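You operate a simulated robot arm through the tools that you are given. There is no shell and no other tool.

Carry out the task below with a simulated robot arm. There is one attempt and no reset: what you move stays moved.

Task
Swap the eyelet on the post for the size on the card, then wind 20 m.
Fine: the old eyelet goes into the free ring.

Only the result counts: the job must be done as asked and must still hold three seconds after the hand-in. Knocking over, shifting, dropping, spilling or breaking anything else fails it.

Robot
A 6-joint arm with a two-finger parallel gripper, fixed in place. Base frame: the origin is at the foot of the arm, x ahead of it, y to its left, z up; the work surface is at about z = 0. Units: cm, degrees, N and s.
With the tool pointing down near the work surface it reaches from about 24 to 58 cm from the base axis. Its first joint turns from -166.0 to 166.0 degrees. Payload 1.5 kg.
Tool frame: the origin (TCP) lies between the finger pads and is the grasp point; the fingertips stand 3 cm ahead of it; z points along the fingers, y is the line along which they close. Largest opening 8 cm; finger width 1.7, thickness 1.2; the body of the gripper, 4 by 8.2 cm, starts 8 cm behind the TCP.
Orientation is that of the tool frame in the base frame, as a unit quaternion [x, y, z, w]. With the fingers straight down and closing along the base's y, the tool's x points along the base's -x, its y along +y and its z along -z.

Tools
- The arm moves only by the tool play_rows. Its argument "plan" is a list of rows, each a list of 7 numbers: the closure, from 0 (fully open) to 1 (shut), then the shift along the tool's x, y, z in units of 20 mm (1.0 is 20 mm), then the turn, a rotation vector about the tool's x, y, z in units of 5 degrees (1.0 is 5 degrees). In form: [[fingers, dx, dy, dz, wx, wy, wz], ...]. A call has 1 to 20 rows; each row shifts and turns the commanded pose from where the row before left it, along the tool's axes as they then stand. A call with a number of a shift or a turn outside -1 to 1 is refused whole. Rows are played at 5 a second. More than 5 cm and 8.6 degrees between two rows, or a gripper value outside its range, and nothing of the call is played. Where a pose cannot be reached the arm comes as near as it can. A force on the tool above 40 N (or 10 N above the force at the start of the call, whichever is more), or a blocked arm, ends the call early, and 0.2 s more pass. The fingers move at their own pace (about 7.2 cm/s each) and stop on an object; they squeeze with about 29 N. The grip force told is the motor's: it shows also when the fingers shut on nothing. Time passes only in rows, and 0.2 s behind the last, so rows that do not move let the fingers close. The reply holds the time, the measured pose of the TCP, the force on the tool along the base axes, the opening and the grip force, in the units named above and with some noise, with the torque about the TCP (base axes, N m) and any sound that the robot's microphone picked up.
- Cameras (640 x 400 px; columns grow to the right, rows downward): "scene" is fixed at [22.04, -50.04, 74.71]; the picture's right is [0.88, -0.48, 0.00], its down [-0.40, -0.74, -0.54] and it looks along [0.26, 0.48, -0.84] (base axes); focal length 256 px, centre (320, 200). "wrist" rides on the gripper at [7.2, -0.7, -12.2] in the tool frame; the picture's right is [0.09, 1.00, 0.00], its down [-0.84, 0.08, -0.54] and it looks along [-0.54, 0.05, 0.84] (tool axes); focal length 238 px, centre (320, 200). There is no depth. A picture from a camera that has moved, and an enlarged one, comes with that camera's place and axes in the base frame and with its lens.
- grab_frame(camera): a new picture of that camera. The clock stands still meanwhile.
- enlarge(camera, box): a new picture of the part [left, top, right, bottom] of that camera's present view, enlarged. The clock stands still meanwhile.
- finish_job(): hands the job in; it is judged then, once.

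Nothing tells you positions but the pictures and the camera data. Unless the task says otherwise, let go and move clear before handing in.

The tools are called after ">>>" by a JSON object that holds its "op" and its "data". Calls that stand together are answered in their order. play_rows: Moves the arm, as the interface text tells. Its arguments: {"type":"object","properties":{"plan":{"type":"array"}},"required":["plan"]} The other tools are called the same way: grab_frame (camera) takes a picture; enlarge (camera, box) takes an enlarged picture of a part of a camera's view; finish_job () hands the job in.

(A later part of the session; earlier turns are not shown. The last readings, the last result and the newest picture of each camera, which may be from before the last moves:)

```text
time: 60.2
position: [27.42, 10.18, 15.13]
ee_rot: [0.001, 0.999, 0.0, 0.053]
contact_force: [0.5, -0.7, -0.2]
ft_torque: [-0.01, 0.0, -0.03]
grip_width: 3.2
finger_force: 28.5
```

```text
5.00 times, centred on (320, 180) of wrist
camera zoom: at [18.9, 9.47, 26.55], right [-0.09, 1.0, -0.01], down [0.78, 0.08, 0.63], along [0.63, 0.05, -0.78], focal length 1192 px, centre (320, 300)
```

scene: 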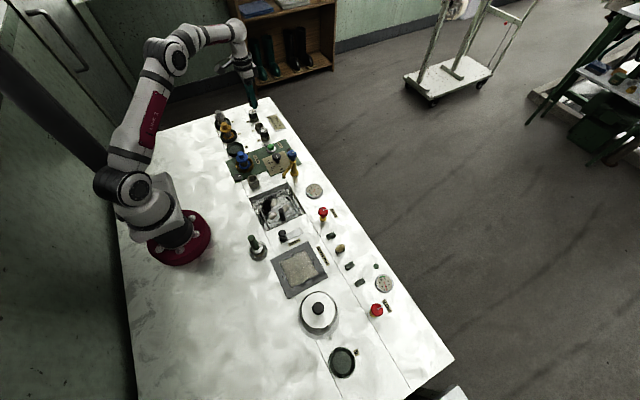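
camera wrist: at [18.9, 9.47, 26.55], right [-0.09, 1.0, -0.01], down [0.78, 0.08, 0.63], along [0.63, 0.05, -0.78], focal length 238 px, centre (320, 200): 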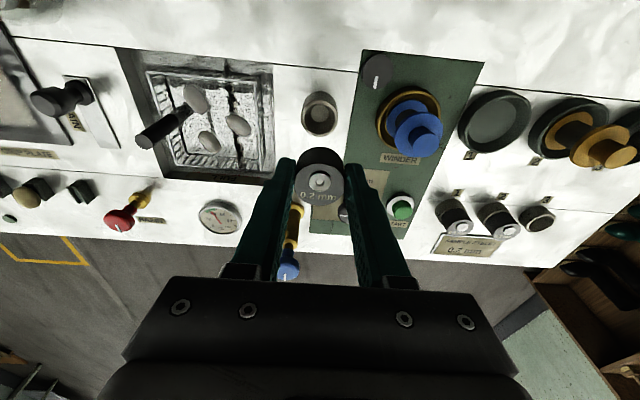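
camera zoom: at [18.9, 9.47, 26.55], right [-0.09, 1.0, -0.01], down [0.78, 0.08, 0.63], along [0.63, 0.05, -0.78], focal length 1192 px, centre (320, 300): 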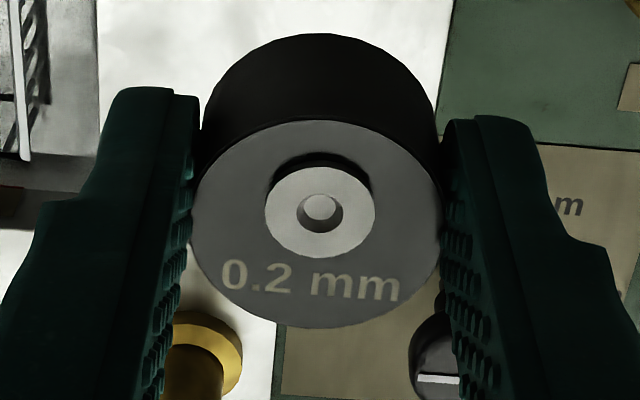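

The post socket is centred at about (27.44, 9.97), rim z ≈ 3.1, and the cap is stable in the hand. I will correct by about 1 mm in x and y and descend vertically to just above the socket.

>>> {"op": "play_rows", "data": {"plan": [[1, 0.05, -0.07, 0.2, 0, 0, 0], [1, 0.05, 0, 0.4, 0, 0, 0], [1, 0.055, 0, 0.5, 0, 0, 0], [1, 0.055, 0, 0.5, 0, 0, 0], [1, 0.055, 0, 0.5, 0, 0, 0], [1, 0.05, 0, 0.45, 0, 0, 0], [1, 0.04, 0, 0.35, 0, 0, 0], [1, 0.025, 0, 0.15, 0, 0, 0], [1, 0, 0, 0, 0, 0, 0], [1, 0, 0, 0, 0, 0, 0]]}}

>>> {"op": "enlarge", "data": {"camera": "wrist", "box": [288, 110, 352, 160]}}

>>> {"op": "enlarge", "data": {"camera": "wrist", "box": [256, 110, 384, 215]}}

>>> {"op": "enlarge", "data": {"camera": "scene", "box": [236, 155, 272, 191]}}

```text
time: 62.4
position: [27.32, 9.93, 9.12]
ee_rot: [0.001, 0.999, 0.0, 0.052]
contact_force: [-0.2, -0.3, -0.4]
ft_torque: [0.0, -0.01, 0.01]
grip_width: 3.23
finger_force: 28.4
```

```text
8.00 times, centred on (320, 135) of wrist
camera zoom: at [18.82, 9.34, 20.43], right [-0.09, 1.0, -0.01], down [0.78, 0.08, 0.63], along [0.63, 0.05, -0.78], focal length 1907 px, centre (320, 720)
```

zoom: 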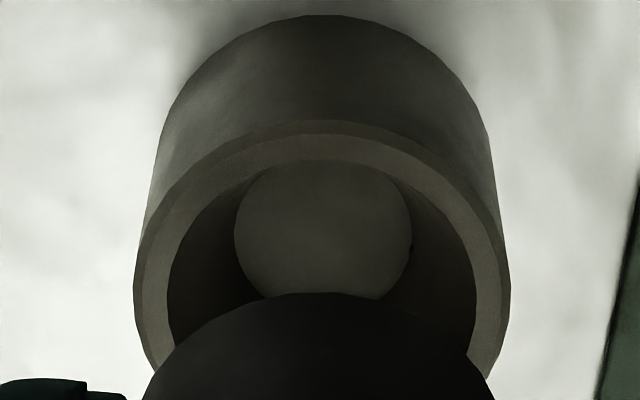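

```text
3.81 times, centred on (320, 162) of wrist
camera zoom: at [18.82, 9.34, 20.43], right [-0.09, 1.0, -0.01], down [0.78, 0.08, 0.63], along [0.63, 0.05, -0.78], focal length 908 px, centre (320, 343)
```

zoom: 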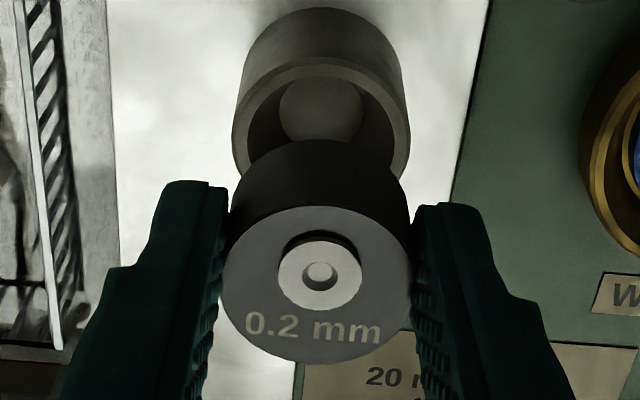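

```text
11.11 times, centred on (254, 173) of scene
camera zoom: at [22.04, -50.04, 74.71], right [0.88, -0.48, 0.0], down [-0.4, -0.74, -0.54], along [0.26, 0.48, -0.84], focal length 2839 px, centre (1053, 500)
```

zoom: 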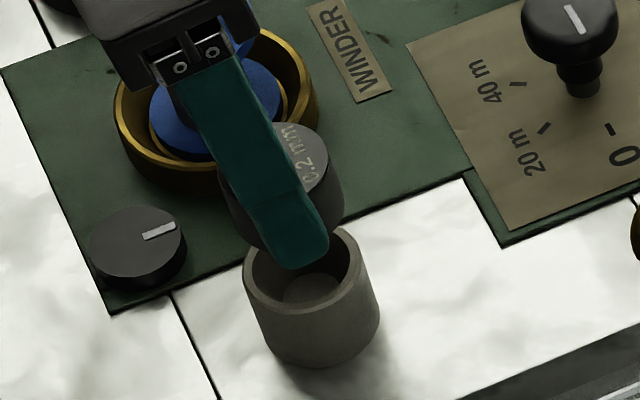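

Alignment is within half a millimetre. I will lower into the socket, slowly.

>>> {"op": "play_rows", "data": {"plan": [[1, 0.015, 0.01, 0.15, 0, 0, 0], [1, 0.021, 0, 0.2, 0, 0, 0], [1, 0.021, 0, 0.2, 0, 0, 0], [1, 0.021, 0, 0.2, 0, 0, 0], [1, 0.021, 0, 0.2, 0, 0, 0], [1, 0.015, 0, 0.144, 0, 0, 0], [1, 0, 0, 0, 0, 0, 0]]}}

>>> {"op": "enlarge", "data": {"camera": "wrist", "box": [256, 110, 384, 215]}}

>>> {"op": "enlarge", "data": {"camera": "scene", "box": [236, 160, 266, 190]}}

```text
time: 64.0
position: [27.44, 10.04, 6.71]
ee_rot: [0.0, 0.999, 0.001, 0.053]
contact_force: [0.1, -0.5, -0.6]
ft_torque: [-0.02, -0.01, -0.03]
grip_width: 3.23
finger_force: 29.1
```

```text
3.81 times, centred on (320, 162) of wrist
camera zoom: at [18.93, 9.38, 18.24], right [-0.09, 1.0, -0.01], down [0.78, 0.08, 0.63], along [0.63, 0.05, -0.78], focal length 908 px, centre (320, 343)
```

zoom: 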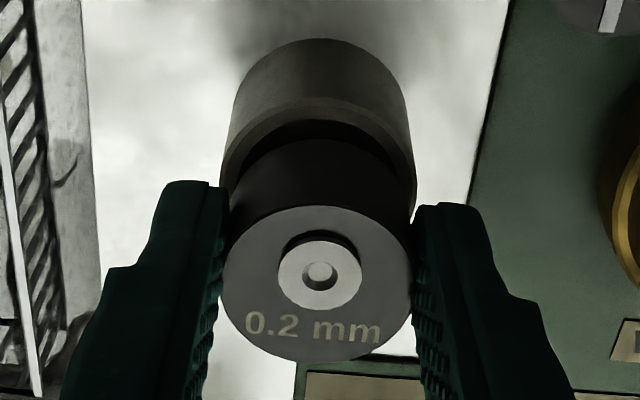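

```text
13.33 times, centred on (251, 175) of scene
camera zoom: at [22.04, -50.04, 74.71], right [0.88, -0.48, 0.0], down [-0.4, -0.74, -0.54], along [0.26, 0.48, -0.84], focal length 3406 px, centre (1240, 533)
```

zoom: 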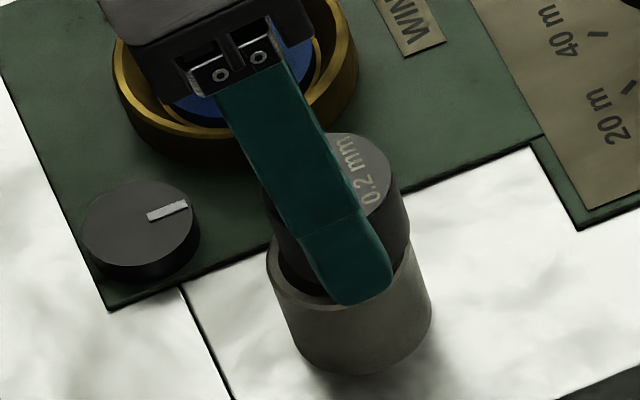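

The spigot is inside the socket, still free of contact. I will lower in 1 mm steps until contact.

>>> {"op": "play_rows", "data": {"plan": [[1, 0.005, 0, 0.05, 0, 0, 0], [1, 0.005, 0, 0.05, 0, 0, 0], [1, 0, 0, 0, 0, 0, 0]]}}

>>> {"op": "play_rows", "data": {"plan": [[1, 0.005, 0, 0.05, 0, 0, 0], [1, 0, 0, 0, 0, 0, 0]]}}

>>> {"op": "play_rows", "data": {"plan": [[1, 0.005, 0, 0.05, 0, 0, 0], [1, 0, 0, 0, 0, 0, 0]]}}

>>> {"op": "enlarge", "data": {"camera": "wrist", "box": [256, 110, 384, 215]}}

```text
time: 64.8
position: [27.21, 10.02, 6.7]
ee_rot: [0.001, 0.999, 0.001, 0.052]
contact_force: [0.9, -0.4, -0.7]
ft_torque: [0.0, -0.03, 0.03]
grip_width: 3.23
finger_force: 28.9
```

```text
time: 65.4
position: [27.21, 9.97, 6.76]
ee_rot: [0.001, 0.999, 0.0, 0.052]
contact_force: [0.5, 0.2, -0.3]
ft_torque: [0.02, -0.03, 0.0]
grip_width: 3.22
finger_force: 29.1
```

```text
time: 66.0
position: [27.26, 10.15, 6.58]
ee_rot: [0.001, 0.999, 0.0, 0.052]
contact_force: [0.0, 0.2, 0.2]
ft_torque: [-0.01, -0.01, 0.01]
grip_width: 3.19
finger_force: 28.7
```

```text
3.81 times, centred on (320, 162) of wrist
camera zoom: at [18.81, 9.37, 17.95], right [-0.09, 1.0, -0.01], down [0.78, 0.08, 0.63], along [0.62, 0.05, -0.78], focal length 908 px, centre (320, 343)
```

zoom: 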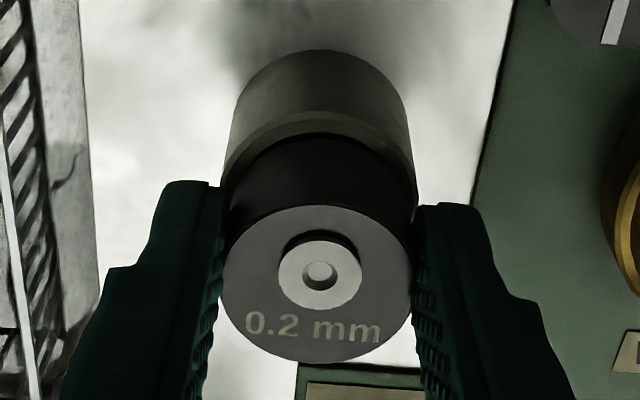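

Close to seating, no contact yet. I will continue with 1 mm steps.

>>> {"op": "play_rows", "data": {"plan": [[1, 0.005, 0, 0.05, 0, 0, 0], [1, 0, 0, 0, 0, 0, 0]]}}

>>> {"op": "play_rows", "data": {"plan": [[1, 0.005, 0, 0.05, 0, 0, 0], [1, 0, 0, 0, 0, 0, 0]]}}

>>> {"op": "enlarge", "data": {"camera": "wrist", "box": [256, 110, 384, 215]}}

```text
time: 66.6
position: [27.24, 10.01, 6.43]
ee_rot: [0.001, 0.999, 0.0, 0.053]
contact_force: [-3.4, -2.8, 13.2]
ft_torque: [-0.18, -0.02, -0.03]
grip_width: 3.23
finger_force: 28.8
```

```text
time: 67.2
position: [27.26, 9.98, 6.27]
ee_rot: [-0.001, 0.999, 0.0, 0.053]
contact_force: [-0.1, 5.2, 14.4]
ft_torque: [0.14, -0.04, 0.03]
grip_width: 3.22
finger_force: 28.8
```

```text
3.81 times, centred on (320, 162) of wrist
camera zoom: at [18.86, 9.34, 17.72], right [-0.09, 1.0, -0.01], down [0.77, 0.08, 0.63], along [0.63, 0.05, -0.78], focal length 908 px, centre (320, 343)
```

zoom: 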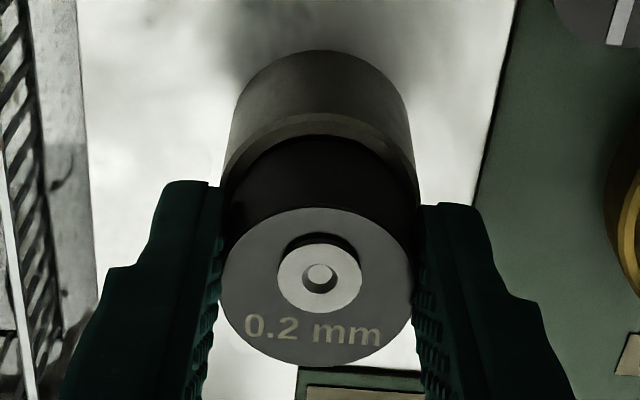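

Firm contact (about 14 N) at the expected height: the cap is seated. I will relieve slightly, open, and look.

>>> {"op": "play_rows", "data": {"plan": [[1, -0.003, 0, -0.03, 0, 0, 0], [1, 0, 0, 0, 0, 0, 0], [0.5, 0, 0, 0, 0, 0, 0], [0.35, 0, 0, 0, 0, 0, 0], [0.35, 0, 0, 0, 0, 0, 0], [0.35, 0, 0, 0, 0, 0, 0]]}}

>>> {"op": "enlarge", "data": {"camera": "wrist", "box": [256, 110, 384, 215]}}

>>> {"op": "enlarge", "data": {"camera": "scene", "box": [236, 160, 266, 190]}}

```text
time: 68.6
position: [27.32, 9.93, 6.42]
ee_rot: [0.001, 0.999, -0.001, 0.052]
contact_force: [1.1, 0.0, -0.3]
ft_torque: [-0.02, 0.02, -0.05]
grip_width: 5.19
finger_force: 0.1
```

```text
3.81 times, centred on (320, 162) of wrist
camera zoom: at [18.85, 9.34, 17.77], right [-0.09, 1.0, -0.01], down [0.78, 0.08, 0.63], along [0.63, 0.05, -0.78], focal length 908 px, centre (320, 343)
```

zoom: 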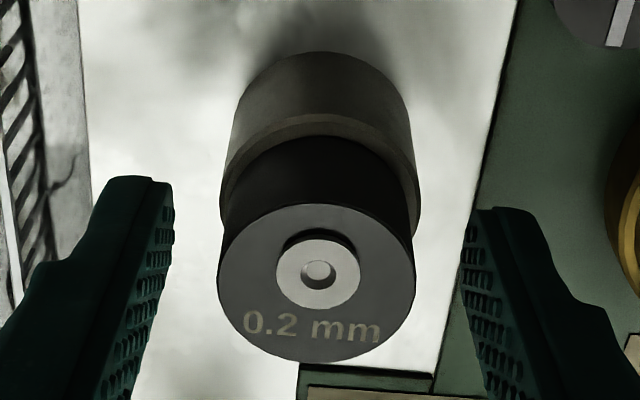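

```text
13.33 times, centred on (251, 175) of scene
camera zoom: at [22.04, -50.04, 74.71], right [0.88, -0.48, 0.0], down [-0.4, -0.74, -0.54], along [0.26, 0.48, -0.84], focal length 3406 px, centre (1240, 533)
```

zoom: 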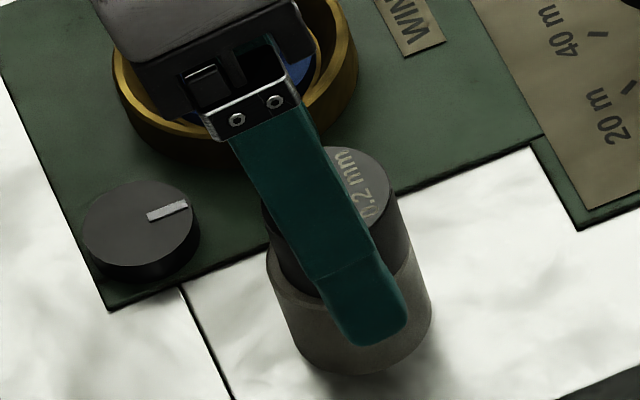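

Released. I will rise vertically, remove the tilt once clear, and compare the cap with its original seated picture.

>>> {"op": "play_rows", "data": {"plan": [[0.35, -0.02, 0, -0.2, 0, 0, 0], [0.35, -0.04, 0, -0.4, 0, 0, 0], [0.35, -0.06, 0, -0.6, 0, 0, 0], [0.35, -0.08, 0, -0.8, 0, 0, 0], [0.35, -0.08, 0, -0.8, 0, 0, 0], [0.35, -0.08, 0, -0.8, 0, 0, 0], [0.35, -0.04, 0, -0.4, 0, 0.4, 0], [0.35, 0, 0, 0, 0, 0.4, 0], [0.35, 0, 0, 0, 0, 0.4, 0], [0.35, 0, 0, 0, 0, 0, 0]]}}

>>> {"op": "enlarge", "data": {"camera": "scene", "box": [240, 165, 266, 191]}}

>>> {"op": "grab_frame", "data": {"camera": "wrist"}}

>>> {"op": "enlarge", "data": {"camera": "wrist", "box": [288, 95, 352, 159]}}

```text
time: 70.8
position: [27.24, 10.11, 14.36]
ee_rot: [0.001, 1.0, 0.0, 0.0]
contact_force: [-0.7, -0.1, 0.0]
ft_torque: [0.0, 0.03, -0.02]
grip_width: 5.18
finger_force: 0.0
```

```text
15.38 times, centred on (253, 178) of scene
camera zoom: at [22.04, -50.04, 74.71], right [0.88, -0.48, 0.0], down [-0.4, -0.74, -0.54], along [0.26, 0.48, -0.84], focal length 3930 px, centre (1351, 538)
```

zoom: 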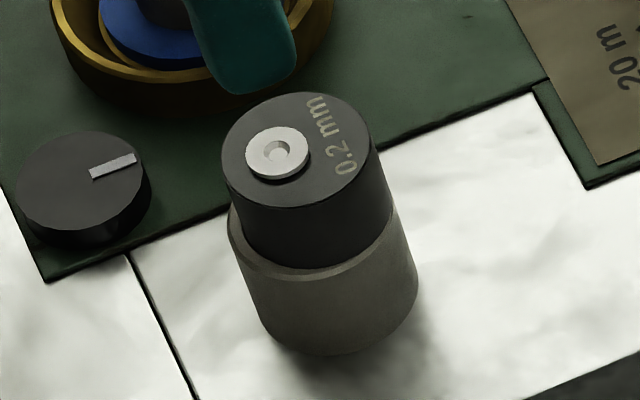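

```text
taken
camera wrist: at [20.04, 9.41, 26.65], right [-0.09, 1.0, 0.0], down [0.84, 0.08, 0.54], along [0.54, 0.05, -0.84], focal length 238 px, centre (320, 200)
```

wrist: 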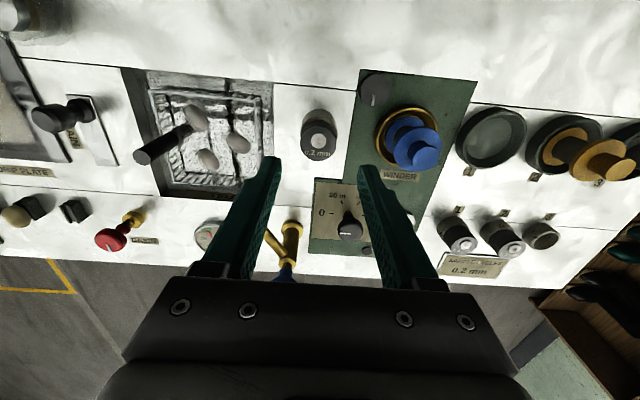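

```text
6.25 times, centred on (320, 127) of wrist
camera zoom: at [20.04, 9.41, 26.65], right [-0.09, 1.0, 0.0], down [0.84, 0.08, 0.54], along [0.54, 0.05, -0.84], focal length 1490 px, centre (320, 656)
```

zoom: 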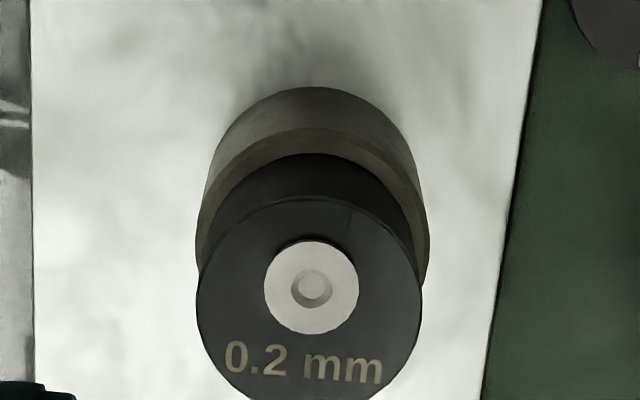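

The 0.2 mm cap stands on the post, slightly offset. I will zoom in strongly to check it sits flat and fully down.

>>> {"op": "enlarge", "data": {"camera": "wrist", "box": [300, 105, 340, 130]}}

>>> {"op": "enlarge", "data": {"camera": "scene", "box": [244, 170, 260, 186]}}

>>> {"op": "enlarge", "data": {"camera": "scene", "box": [252, 112, 278, 138]}}

```text
16.00 times, centred on (320, 118) of wrist
camera zoom: at [20.04, 9.41, 26.65], right [-0.09, 1.0, 0.0], down [0.84, 0.08, 0.54], along [0.54, 0.05, -0.84], focal length 3814 px, centre (320, 1520)
```

zoom: 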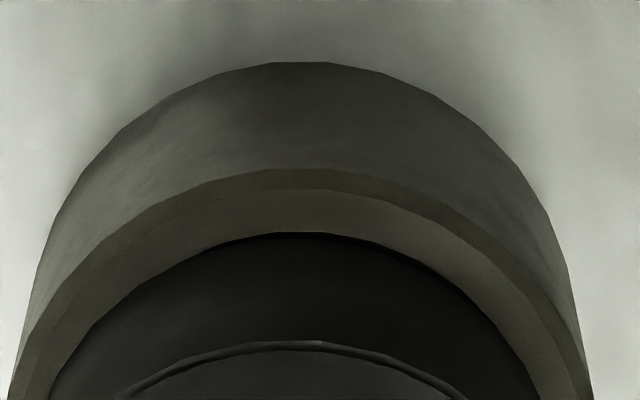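

```text
16.00 times, centred on (252, 178) of scene
camera zoom: at [22.04, -50.04, 74.71], right [0.88, -0.48, 0.0], down [-0.4, -0.74, -0.54], along [0.26, 0.48, -0.84], focal length 4088 px, centre (1408, 552)
```

zoom: 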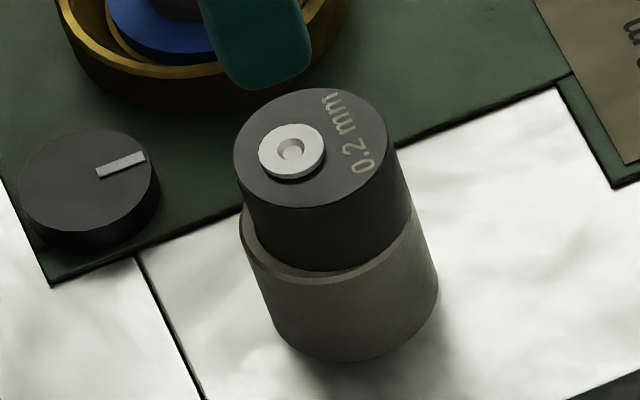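

```text
15.38 times, centred on (265, 125) of scene
camera zoom: at [22.04, -50.04, 74.71], right [0.88, -0.48, 0.0], down [-0.4, -0.74, -0.54], along [0.26, 0.48, -0.84], focal length 3930 px, centre (1166, 1354)
```

zoom: 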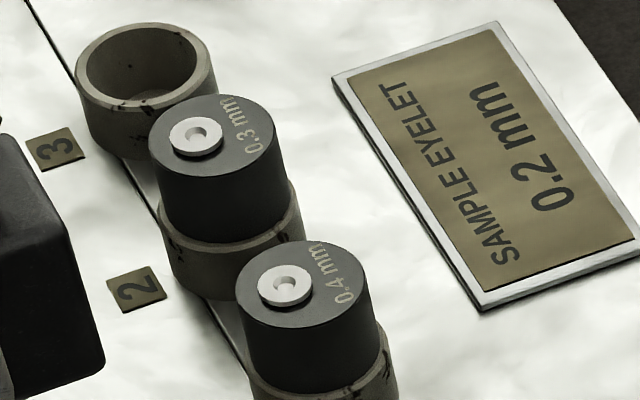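

The 0.2 mm cap sits flat at the right height on the post. Next is the dial: I will move the camera in over the dial panel to measure the knob and tick marks.

>>> {"op": "play_rows", "data": {"plan": [[0.35, -0.3, 0.2, 0, 0, 0, 0], [0.35, -0.5, 0.3, 0, 0, 0, 0], [0.35, -0.6, 0.4, 0, 0, 0, 0], [0.35, -0.7, 0.4, 0, 0, 0, 0], [0.35, -0.7, 0.4, 0, 0, 0, 0], [0.35, -0.6, 0.4, 0, 0, 0, 0], [0.35, -0.4, 0.3, 0, 0, 0, 0], [0.35, 0, 0, 0, 0, 0, 0], [0.35, 0, 0, 0, 0, 0, 0]]}}

>>> {"op": "grab_frame", "data": {"camera": "wrist"}}

>>> {"op": "enlarge", "data": {"camera": "wrist", "box": [256, 90, 384, 170]}}

>>> {"op": "enlarge", "data": {"camera": "scene", "box": [260, 140, 300, 180]}}

```text
time: 72.8
position: [34.7, 14.99, 14.45]
ee_rot: [0.001, 1.0, 0.0, 0.0]
contact_force: [-0.6, 0.0, 0.5]
ft_torque: [0.03, 0.0, -0.06]
grip_width: 5.21
finger_force: 0.2
```

```text
taken
camera wrist: at [27.52, 14.26, 26.56], right [-0.09, 1.0, 0.0], down [0.84, 0.08, 0.54], along [0.54, 0.05, -0.84], focal length 238 px, centre (320, 200)
```

wrist: 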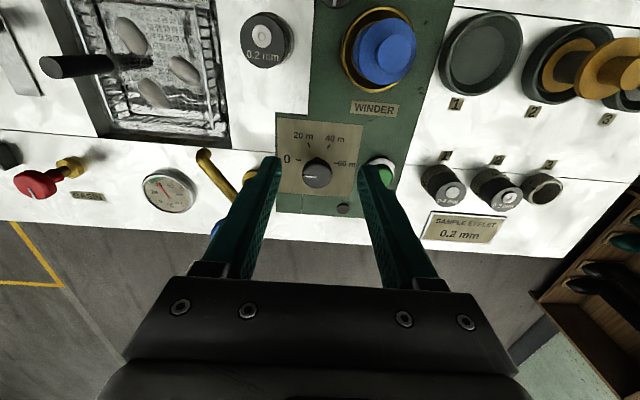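

```text
5.00 times, centred on (320, 130) of wrist
camera zoom: at [27.52, 14.26, 26.56], right [-0.09, 1.0, 0.0], down [0.84, 0.08, 0.54], along [0.54, 0.05, -0.84], focal length 1192 px, centre (320, 550)
```

zoom: 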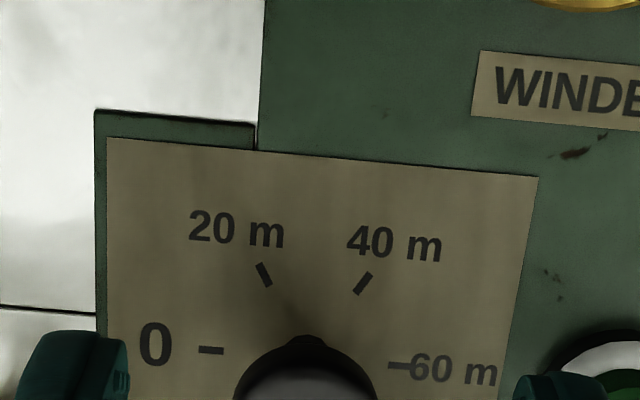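

```text
10.00 times, centred on (280, 160) of scene
camera zoom: at [22.04, -50.04, 74.71], right [0.88, -0.48, 0.0], down [-0.4, -0.74, -0.54], along [0.26, 0.48, -0.84], focal length 2555 px, centre (720, 600)
```

zoom: 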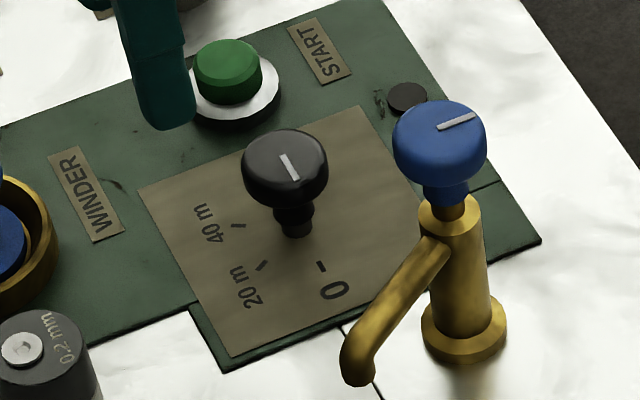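

I can see the dial panel; the knob is a mushroom head on a short shaft. I will zoom on the knob head itself.

>>> {"op": "enlarge", "data": {"camera": "wrist", "box": [276, 120, 356, 200]}}

>>> {"op": "enlarge", "data": {"camera": "scene", "box": [268, 146, 292, 170]}}

```text
5.00 times, centred on (316, 160) of wrist
camera zoom: at [27.52, 14.26, 26.56], right [-0.09, 1.0, 0.0], down [0.84, 0.08, 0.54], along [0.54, 0.05, -0.84], focal length 1192 px, centre (340, 400)
```

zoom: 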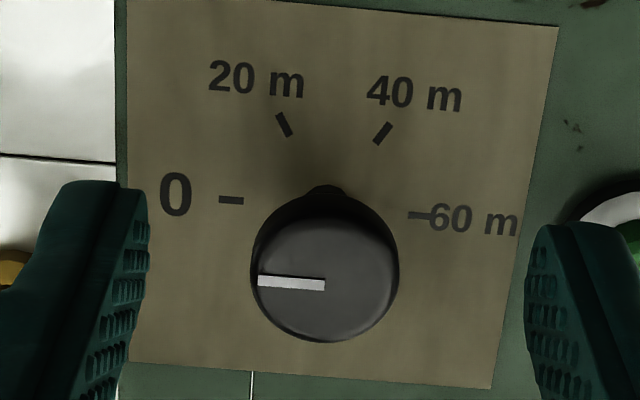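

```text
16.00 times, centred on (280, 158) of scene
camera zoom: at [22.04, -50.04, 74.71], right [0.88, -0.48, 0.0], down [-0.4, -0.74, -0.54], along [0.26, 0.48, -0.84], focal length 4088 px, centre (960, 872)
```

zoom: 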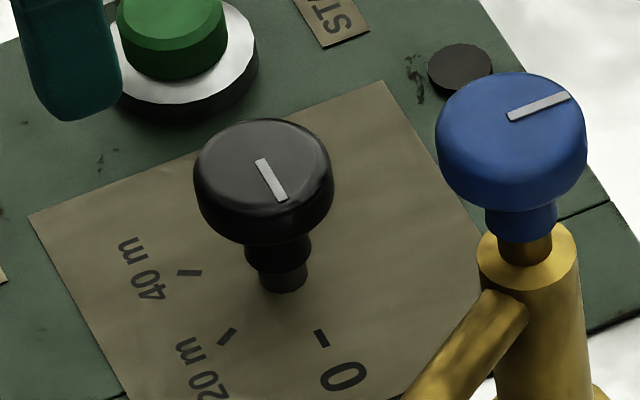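

The knob axis is at about (38.85, 14.95), head top z ≈ 4.2, diameter about 3.1 cm; 20 m is 60° clockwise (seen from above) from 0. I will centre over it and pre-turn the gripper −30°, then verify.

>>> {"op": "play_rows", "data": {"plan": [[0.35, -0.35, 0, 0, 0, 0, 0], [0.35, -0.6, 0, 0, 0, 0, 0], [0.35, -0.6, 0, 0, 0, 0, 0], [0.35, -0.5, -0.01, 0, 0, 0, 0], [0.35, 0, 0, 0, 0, 0, -1], [0.35, 0, 0, 0, 0, 0, -1], [0.35, 0, 0, 0, 0, 0, -1], [0.35, 0, 0, 0, 0, 0, -1], [0.35, 0, 0, 0, 0, 0, -1], [0.35, 0, 0, 0, 0, 0, -1], [0.35, 0, 0, 0, 0, 0, 0], [0.35, 0, 0, 0, 0, 0, 0]]}}

>>> {"op": "grab_frame", "data": {"camera": "wrist"}}

>>> {"op": "enlarge", "data": {"camera": "wrist", "box": [256, 90, 384, 170]}}

```text
time: 75.4
position: [38.9, 14.89, 14.31]
ee_rot: [-0.259, 0.966, 0.0, -0.001]
contact_force: [0.2, 0.2, -0.3]
ft_torque: [0.0, -0.01, 0.02]
grip_width: 5.21
finger_force: 0.1
```

```text
taken
camera wrist: at [32.98, 10.66, 26.61], right [-0.58, 0.82, 0.0], down [0.69, 0.48, 0.54], along [0.44, 0.31, -0.84], focal length 238 px, centre (320, 200)
```

wrist: 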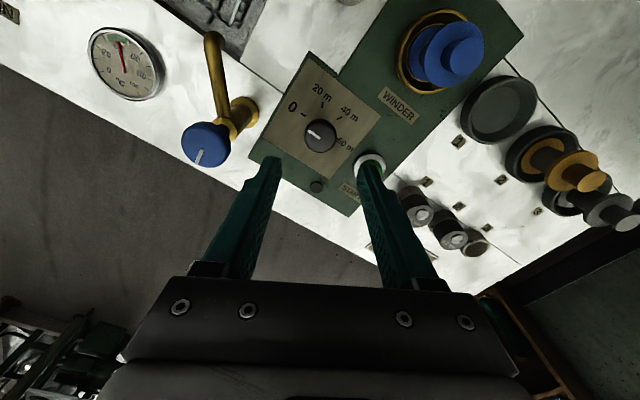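

```text
5.00 times, centred on (320, 130) of wrist
camera zoom: at [32.98, 10.66, 26.61], right [-0.58, 0.82, 0.0], down [0.69, 0.48, 0.54], along [0.44, 0.31, -0.84], focal length 1192 px, centre (320, 550)
```

zoom: 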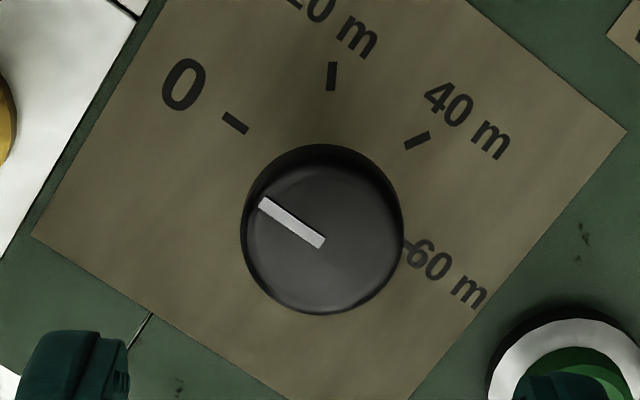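

The gripper is centred over the knob within about 1 mm and clear of the tap and START button. I will descend around the knob head.

>>> {"op": "play_rows", "data": {"plan": [[0.35, -0.03, 0, 0.4, 0, 0, 0], [0.35, 0, 0, 0.6, 0, 0, 0], [0.35, 0, 0, 0.7, 0, 0, 0], [0.35, 0, 0, 0.7, 0, 0, 0], [0.35, 0, 0, 0.6, 0, 0, 0], [0.35, 0, 0, 0.5, 0, 0, 0], [0.35, 0, 0, 0.3, 0, 0, 0], [0.35, 0, 0, 0, 0, 0, 0], [0.35, 0, 0, 0, 0, 0, 0]]}}

>>> {"op": "enlarge", "data": {"camera": "wrist", "box": [240, 100, 400, 220]}}

>>> {"op": "enlarge", "data": {"camera": "scene", "box": [260, 140, 300, 180]}}

```text
time: 77.4
position: [38.97, 14.91, 6.64]
ee_rot: [-0.258, 0.966, 0.0, 0.0]
contact_force: [-0.3, 0.3, 0.3]
ft_torque: [0.01, 0.0, 0.01]
grip_width: 5.24
finger_force: 0.1
```

```text
3.33 times, centred on (320, 160) of wrist
camera zoom: at [33.13, 10.72, 18.99], right [-0.58, 0.82, 0.0], down [0.69, 0.48, 0.54], along [0.44, 0.31, -0.84], focal length 794 px, centre (320, 333)
```

zoom: 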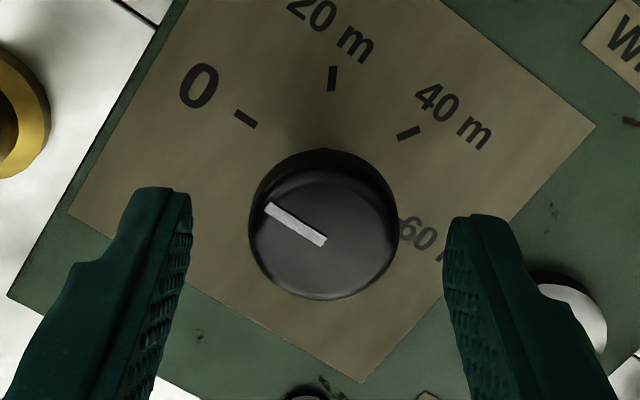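

```text
10.00 times, centred on (280, 160) of scene
camera zoom: at [22.04, -50.04, 74.71], right [0.88, -0.48, 0.0], down [-0.4, -0.74, -0.54], along [0.26, 0.48, -0.84], focal length 2555 px, centre (720, 600)
```

zoom: 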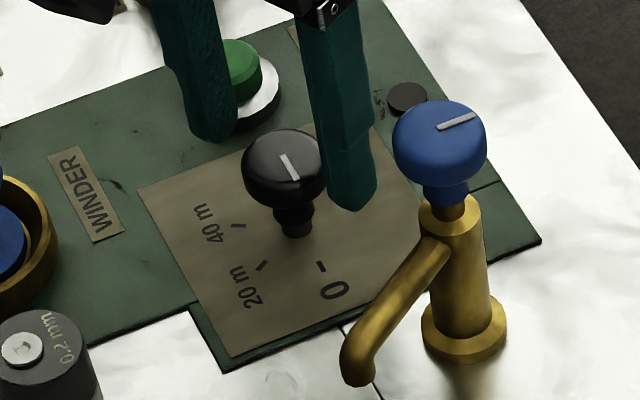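

The knob is centred between the fingers. I will lower another 1.1 cm and close on the head.

>>> {"op": "play_rows", "data": {"plan": [[0.35, 0, 0.04, 0.25, 0, 0, 0], [0.35, 0, 0, 0.3, 0, 0, 0], [0.35, 0, 0, 0, 0, 0, 0], [0.6, 0, 0, 0, 0, 0, 0], [1, 0, 0, 0, 0, 0, 0], [1, 0, 0, 0, 0, 0, 0], [1, 0, 0, 0, 0, 0, 0]]}}

>>> {"op": "enlarge", "data": {"camera": "wrist", "box": [240, 100, 400, 220]}}

>>> {"op": "enlarge", "data": {"camera": "scene", "box": [260, 140, 300, 180]}}

```text
time: 79.0
position: [38.94, 14.96, 5.56]
ee_rot: [-0.258, 0.966, 0.001, 0.0]
contact_force: [3.0, -2.3, -4.1]
ft_torque: [-0.05, -0.08, 0.0]
grip_width: 3.12
finger_force: 40.0
```

```text
3.33 times, centred on (320, 160) of wrist
camera zoom: at [33.01, 10.75, 17.87], right [-0.58, 0.82, 0.0], down [0.69, 0.48, 0.54], along [0.44, 0.31, -0.84], focal length 794 px, centre (320, 333)
```

zoom: 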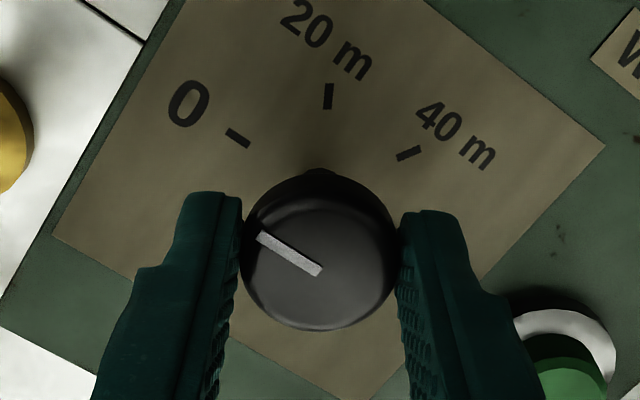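

```text
10.00 times, centred on (280, 160) of scene
camera zoom: at [22.04, -50.04, 74.71], right [0.88, -0.48, 0.0], down [-0.4, -0.74, -0.54], along [0.26, 0.48, -0.84], focal length 2555 px, centre (720, 600)
```

zoom: 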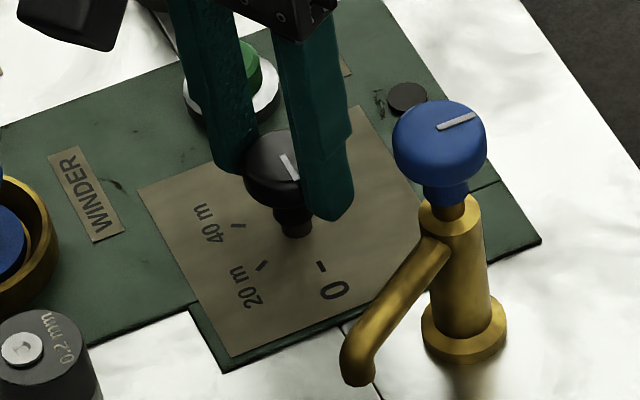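

The knob head is gripped (3.12 cm). I will turn 10° clockwise first to confirm that the pointer follows.

>>> {"op": "play_rows", "data": {"plan": [[1, 0, 0, 0, 0, 0, 0.5], [1, 0, 0, 0, 0, 0, 0.5], [1, 0, 0, 0, 0, 0, 0.5], [1, 0, 0, 0, 0, 0, 0.5], [1, 0, 0, 0, 0, 0, 0]]}}

>>> {"op": "enlarge", "data": {"camera": "wrist", "box": [240, 100, 400, 220]}}

```text
time: 80.2
position: [38.96, 14.91, 5.64]
ee_rot: [-0.173, 0.985, 0.0, 0.0]
contact_force: [-13.2, 3.3, 24.2]
ft_torque: [0.09, 0.26, 0.02]
grip_width: 3.16
finger_force: 39.7
```

```text
3.33 times, centred on (320, 160) of wrist
camera zoom: at [32.36, 11.86, 17.86], right [-0.43, 0.9, 0.0], down [0.76, 0.36, 0.54], along [0.49, 0.23, -0.84], focal length 794 px, centre (320, 333)
```

zoom: 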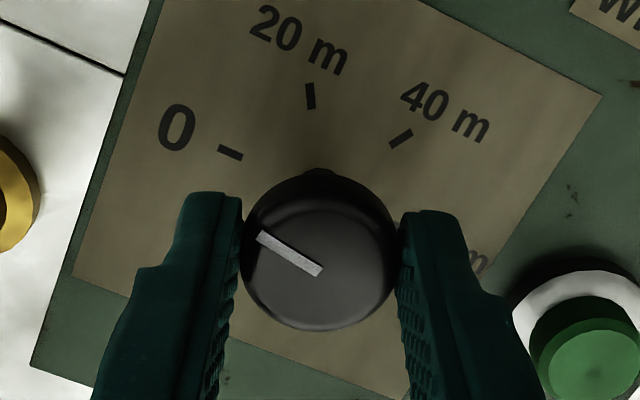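

The pointer follows the gripper. There is some side and upward load, so I will relax the position slightly while continuing to turn.

>>> {"op": "play_rows", "data": {"plan": [[1, 0.02, 0.01, -0.03, 0, 0, 0], [1, 0, 0, 0, 0, 0, 0]]}}

>>> {"op": "play_rows", "data": {"plan": [[1, 0, 0, 0, 0, 0, 0.5], [1, 0, 0, 0, 0, 0, 0.5], [1, 0, 0, 0, 0, 0, 0.5], [1, 0, 0, 0, 0, 0, 0.5], [1, 0, 0, 0, 0, 0, 0]]}}

>>> {"op": "enlarge", "data": {"camera": "wrist", "box": [240, 100, 400, 220]}}

```text
time: 80.8
position: [38.86, 14.97, 5.72]
ee_rot: [-0.174, 0.985, 0.0, 0.001]
contact_force: [9.7, 14.4, -29.8]
ft_torque: [0.24, -0.27, 0.01]
grip_width: 3.16
finger_force: 40.1
```

```text
time: 82.0
position: [38.94, 15.02, 5.82]
ee_rot: [-0.086, 0.996, 0.0, -0.001]
contact_force: [-5.5, 9.1, -12.1]
ft_torque: [0.17, -0.09, 0.03]
grip_width: 3.12
finger_force: 40.5
```

```text
3.33 times, centred on (320, 160) of wrist
camera zoom: at [31.89, 13.07, 17.99], right [-0.26, 0.97, 0.0], down [0.81, 0.22, 0.54], along [0.52, 0.14, -0.84], focal length 794 px, centre (320, 333)
```

zoom: 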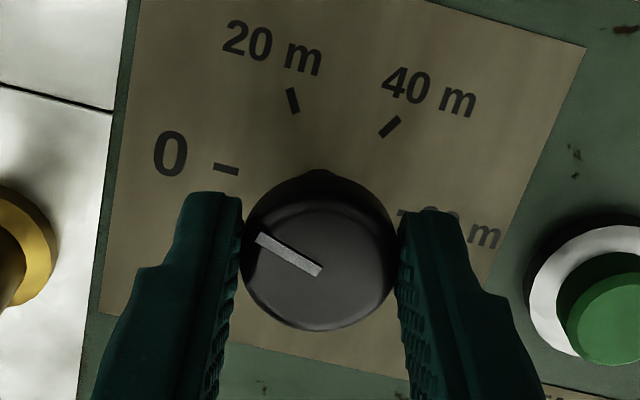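

20° done, load is moderate. I will continue in 10° chunks, easing the small vertical tension.

>>> {"op": "play_rows", "data": {"plan": [[1, 0, 0, 0.006, 0, 0, 0.5], [1, 0, 0, 0, 0, 0, 0.5], [1, 0, 0, 0, 0, 0, 0.5], [1, 0, 0, 0, 0, 0, 0.5], [1, 0, 0, 0, 0, 0, 0]]}}

>>> {"op": "play_rows", "data": {"plan": [[1, 0, 0, 0, 0, 0, 0.5], [1, 0, 0, 0, 0, 0, 0.5], [1, 0, 0, 0, 0, 0, 0.5], [1, 0, 0, 0, 0, 0, 0.5], [1, 0, 0, 0, 0, 0, 0]]}}

>>> {"op": "enlarge", "data": {"camera": "wrist", "box": [240, 100, 400, 220]}}

```text
time: 83.2
position: [38.77, 14.92, 5.74]
ee_rot: [0.001, 1.0, 0.001, 0.0]
contact_force: [-16.7, 24.6, 8.6]
ft_torque: [0.62, 0.36, 0.04]
grip_width: 3.15
finger_force: 40.3
```

```text
time: 83.8
position: [38.83, 15.04, 5.81]
ee_rot: [0.033, 0.999, 0.002, 0.0]
contact_force: [-2.8, 4.2, 1.6]
ft_torque: [-0.04, -0.33, 0.0]
grip_width: 3.1
finger_force: 40.5
stopped in row 2: the force on the tool passed its limit at 42 N (the readings are from after the stop); the commanded pose is now the measured one
```

```text
3.33 times, centred on (320, 160) of wrist
camera zoom: at [31.63, 14.79, 17.99], right [-0.03, 1.0, 0.0], down [0.84, 0.02, 0.54], along [0.54, 0.02, -0.84], focal length 794 px, centre (320, 333)
```

zoom: 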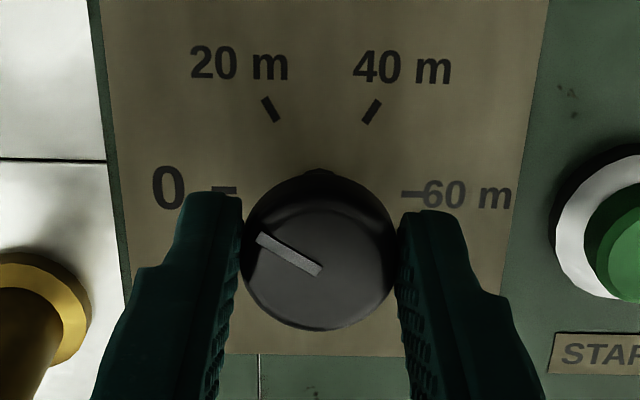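

Turned about 34° so far; the load came from a small offset between the knob axis and my turning axis. I will continue with a small sideways compensation per step.

>>> {"op": "play_rows", "data": {"plan": [[1, 0.003, 0.004, 0, 0, 0, 0.4], [1, 0.003, 0.004, 0, 0, 0, 0.4], [1, 0, 0, 0, 0, 0, 0]]}}

>>> {"op": "play_rows", "data": {"plan": [[1, 0.003, 0.004, 0, 0, 0, 0.4], [1, 0.003, 0.004, 0, 0, 0, 0.4], [1, 0, 0, 0, 0, 0, 0]]}}

>>> {"op": "enlarge", "data": {"camera": "wrist", "box": [240, 100, 400, 220]}}

```text
time: 84.5
position: [38.83, 15.03, 5.76]
ee_rot: [0.067, 0.998, 0.001, 0.0]
contact_force: [15.3, -6.4, -9.6]
ft_torque: [-0.06, 0.13, -0.01]
grip_width: 3.11
finger_force: 40.3
```

```text
time: 85.3
position: [38.72, 14.96, 5.81]
ee_rot: [0.104, 0.995, 0.0, 0.001]
contact_force: [9.6, -29.4, 11.8]
ft_torque: [-0.95, -0.62, -0.07]
grip_width: 3.12
finger_force: 39.8
```

```text
3.33 times, centred on (320, 160) of wrist
camera zoom: at [31.67, 15.86, 17.99], right [0.12, 0.99, 0.0], down [0.83, -0.1, 0.54], along [0.54, -0.06, -0.84], focal length 794 px, centre (320, 333)
```

zoom: 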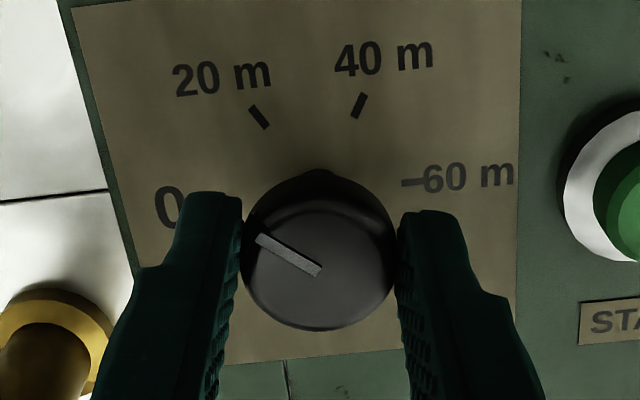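

About 42° turned; the side load grew, so I will open slightly to release the tension, look at the pointer, and regrip.

>>> {"op": "play_rows", "data": {"plan": [[0.55, 0, 0, 0, 0, 0, 0], [0.5, 0, 0, 0, 0, 0, 0], [0.5, 0, 0, 0, 0, 0, 0]]}}

>>> {"op": "enlarge", "data": {"camera": "wrist", "box": [256, 110, 384, 210]}}

>>> {"op": "enlarge", "data": {"camera": "scene", "box": [268, 146, 292, 170]}}

```text
time: 86.2
position: [38.79, 15.07, 5.77]
ee_rot: [0.105, 0.995, 0.001, 0.0]
contact_force: [0.1, -0.5, 0.1]
ft_torque: [-0.01, -0.01, 0.0]
grip_width: 4.0
finger_force: 0.0
```

```text
4.00 times, centred on (320, 160) of wrist
camera zoom: at [31.64, 15.93, 17.97], right [0.11, 0.99, 0.0], down [0.84, -0.1, 0.54], along [0.54, -0.06, -0.84], focal length 953 px, centre (320, 360)
```

zoom: 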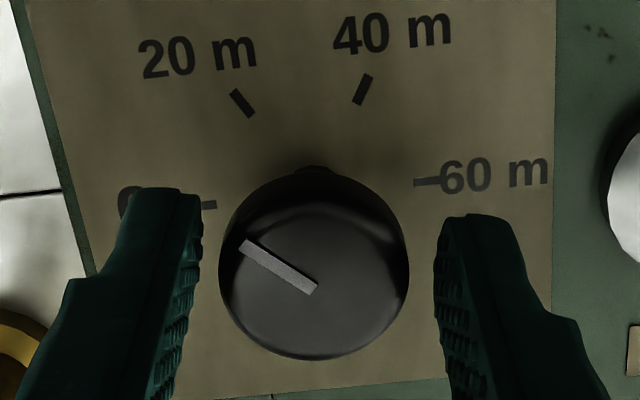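

```text
16.00 times, centred on (280, 158) of scene
camera zoom: at [22.04, -50.04, 74.71], right [0.88, -0.48, 0.0], down [-0.4, -0.74, -0.54], along [0.26, 0.48, -0.84], focal length 4088 px, centre (960, 872)
```

zoom: 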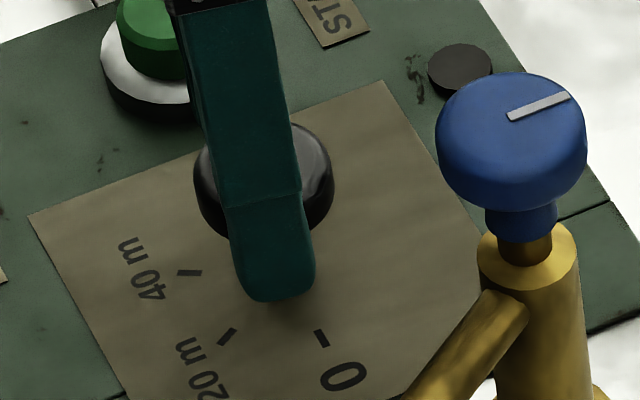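

The pointer stays where I left it (about 42°), no spring-back. I will recentre slightly, regrip, and turn a further 9°.

>>> {"op": "play_rows", "data": {"plan": [[0.5, 0, -0.025, 0, 0, 0, 0], [0.7, 0, 0, 0, 0, 0, 0], [1, 0, 0, 0, 0, 0, 0], [1, 0, 0, 0, 0, 0, 0], [1, 0, 0, 0, 0, 0, 0]]}}

>>> {"op": "play_rows", "data": {"plan": [[1, 0, 0, 0, 0, 0, 0.45], [1, 0, 0, 0, 0, 0, 0.45], [1, 0, 0, 0, 0, 0, 0.45], [1, 0, 0, 0, 0, 0, 0.45], [1, 0, 0, 0, 0, 0, 0]]}}

>>> {"op": "enlarge", "data": {"camera": "wrist", "box": [256, 110, 384, 210]}}

```text
time: 87.3
position: [38.68, 15.1, 5.75]
ee_rot: [0.104, 0.995, 0.001, -0.001]
contact_force: [-1.3, -12.4, 4.7]
ft_torque: [-0.31, 0.04, -0.02]
grip_width: 3.13
finger_force: 40.3
```

```text
time: 88.5
position: [38.67, 15.16, 5.78]
ee_rot: [0.181, 0.984, 0.002, 0.0]
contact_force: [6.4, 5.8, 1.4]
ft_torque: [0.15, -0.24, 0.05]
grip_width: 3.12
finger_force: 40.2
```

```text
4.00 times, centred on (320, 160) of wrist
camera zoom: at [31.81, 16.98, 17.97], right [0.27, 0.96, 0.0], down [0.81, -0.23, 0.54], along [0.52, -0.14, -0.84], focal length 953 px, centre (320, 360)
```

zoom: 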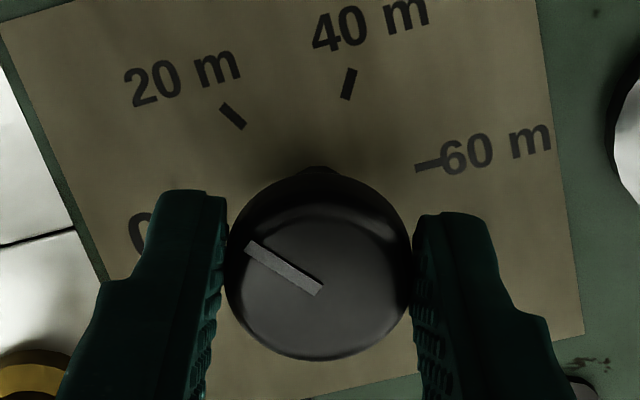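

About 51° turned with low load. I will turn the remaining 9° and then release to compare pointer and 20 m tick.

>>> {"op": "play_rows", "data": {"plan": [[1, 0, 0, 0, 0, 0, 0.46], [1, 0, 0, 0, 0, 0, 0.46], [1, 0, 0, 0, 0, 0, 0.46], [1, 0, 0, 0, 0, 0, 0.46], [1, 0, 0, 0, 0, 0, 0]]}}

>>> {"op": "play_rows", "data": {"plan": [[0.5, 0, 0, 0, 0, 0, 0], [0.35, 0, 0, 0, 0, 0, 0], [0.35, 0, 0, 0, 0, 0, 0]]}}

>>> {"op": "enlarge", "data": {"camera": "wrist", "box": [256, 110, 384, 210]}}

>>> {"op": "enlarge", "data": {"camera": "scene", "box": [268, 146, 292, 170]}}

```text
time: 89.8
position: [38.85, 15.13, 5.72]
ee_rot: [0.26, 0.966, 0.002, 0.0]
contact_force: [0.5, 38.7, 6.6]
ft_torque: [0.88, -0.17, 0.14]
grip_width: 3.13
finger_force: 39.8
```

```text
time: 90.5
position: [38.71, 15.07, 5.76]
ee_rot: [0.259, 0.966, 0.0, -0.002]
contact_force: [-0.9, -0.4, 0.6]
ft_torque: [0.03, 0.01, -0.03]
grip_width: 5.17
finger_force: 0.0
```

```text
4.00 times, centred on (320, 160) of wrist
camera zoom: at [32.25, 18.01, 17.94], right [0.42, 0.91, 0.0], down [0.76, -0.35, 0.54], along [0.49, -0.23, -0.84], focal length 953 px, centre (320, 360)
```

zoom: 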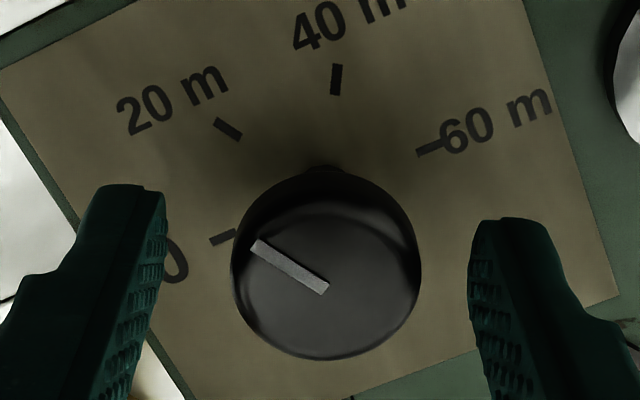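

```text
16.00 times, centred on (280, 158) of scene
camera zoom: at [22.04, -50.04, 74.71], right [0.88, -0.48, 0.0], down [-0.4, -0.74, -0.54], along [0.26, 0.48, -0.84], focal length 4088 px, centre (960, 872)
```

zoom: 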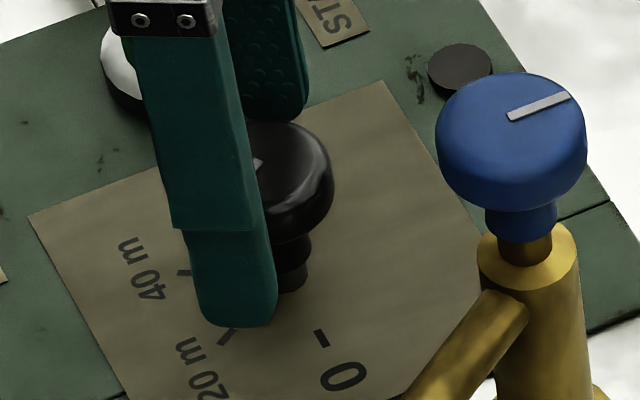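

The knob is released with the pointer close to parallel to the 20 m tick. I will rise straight up, return the wrist to 0° yaw, and verify the reading.

>>> {"op": "play_rows", "data": {"plan": [[0.35, 0, 0, -0.3, 0, 0, 0], [0.35, 0, 0, -0.5, 0, 0, 0], [0.35, 0, 0, -0.7, 0, 0, 0], [0.35, 0, 0, -0.8, 0, 0, 0], [0.35, 0, 0, -0.8, 0, 0, 0], [0.35, 0, 0, -0.8, 0, 0, -1], [0.35, 0, 0, -0.4, 0, 0, -1], [0.35, 0, 0, 0, 0, 0, -1], [0.35, 0, 0, 0, 0, 0, -1], [0.35, 0, 0, 0, 0, 0, -1], [0.35, 0, 0, 0, 0, 0, -1], [0.35, 0, 0, 0, 0, 0, 0], [0.35, 0, 0, 0, 0, 0, 0]]}}

>>> {"op": "enlarge", "data": {"camera": "wrist", "box": [260, 80, 380, 180]}}

>>> {"op": "enlarge", "data": {"camera": "scene", "box": [264, 142, 294, 172]}}

```text
time: 93.3
position: [38.67, 14.95, 14.34]
ee_rot: [0.0, 1.0, 0.001, 0.0]
contact_force: [-0.3, 0.6, 0.2]
ft_torque: [0.01, 0.01, -0.02]
grip_width: 5.2
finger_force: 0.0
```

```text
4.00 times, centred on (320, 130) of wrist
camera zoom: at [31.56, 14.3, 26.61], right [-0.09, 1.0, 0.0], down [0.84, 0.08, 0.54], along [0.54, 0.05, -0.84], focal length 953 px, centre (320, 480)
```

zoom: 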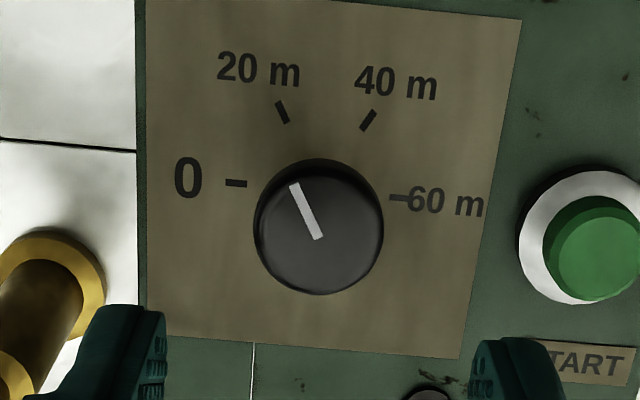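

```text
13.33 times, centred on (279, 157) of scene
camera zoom: at [22.04, -50.04, 74.71], right [0.88, -0.48, 0.0], down [-0.4, -0.74, -0.54], along [0.26, 0.48, -0.84], focal length 3406 px, centre (867, 773)
```

zoom: 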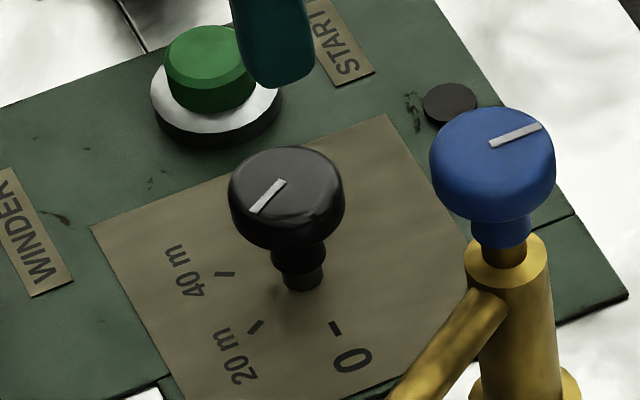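

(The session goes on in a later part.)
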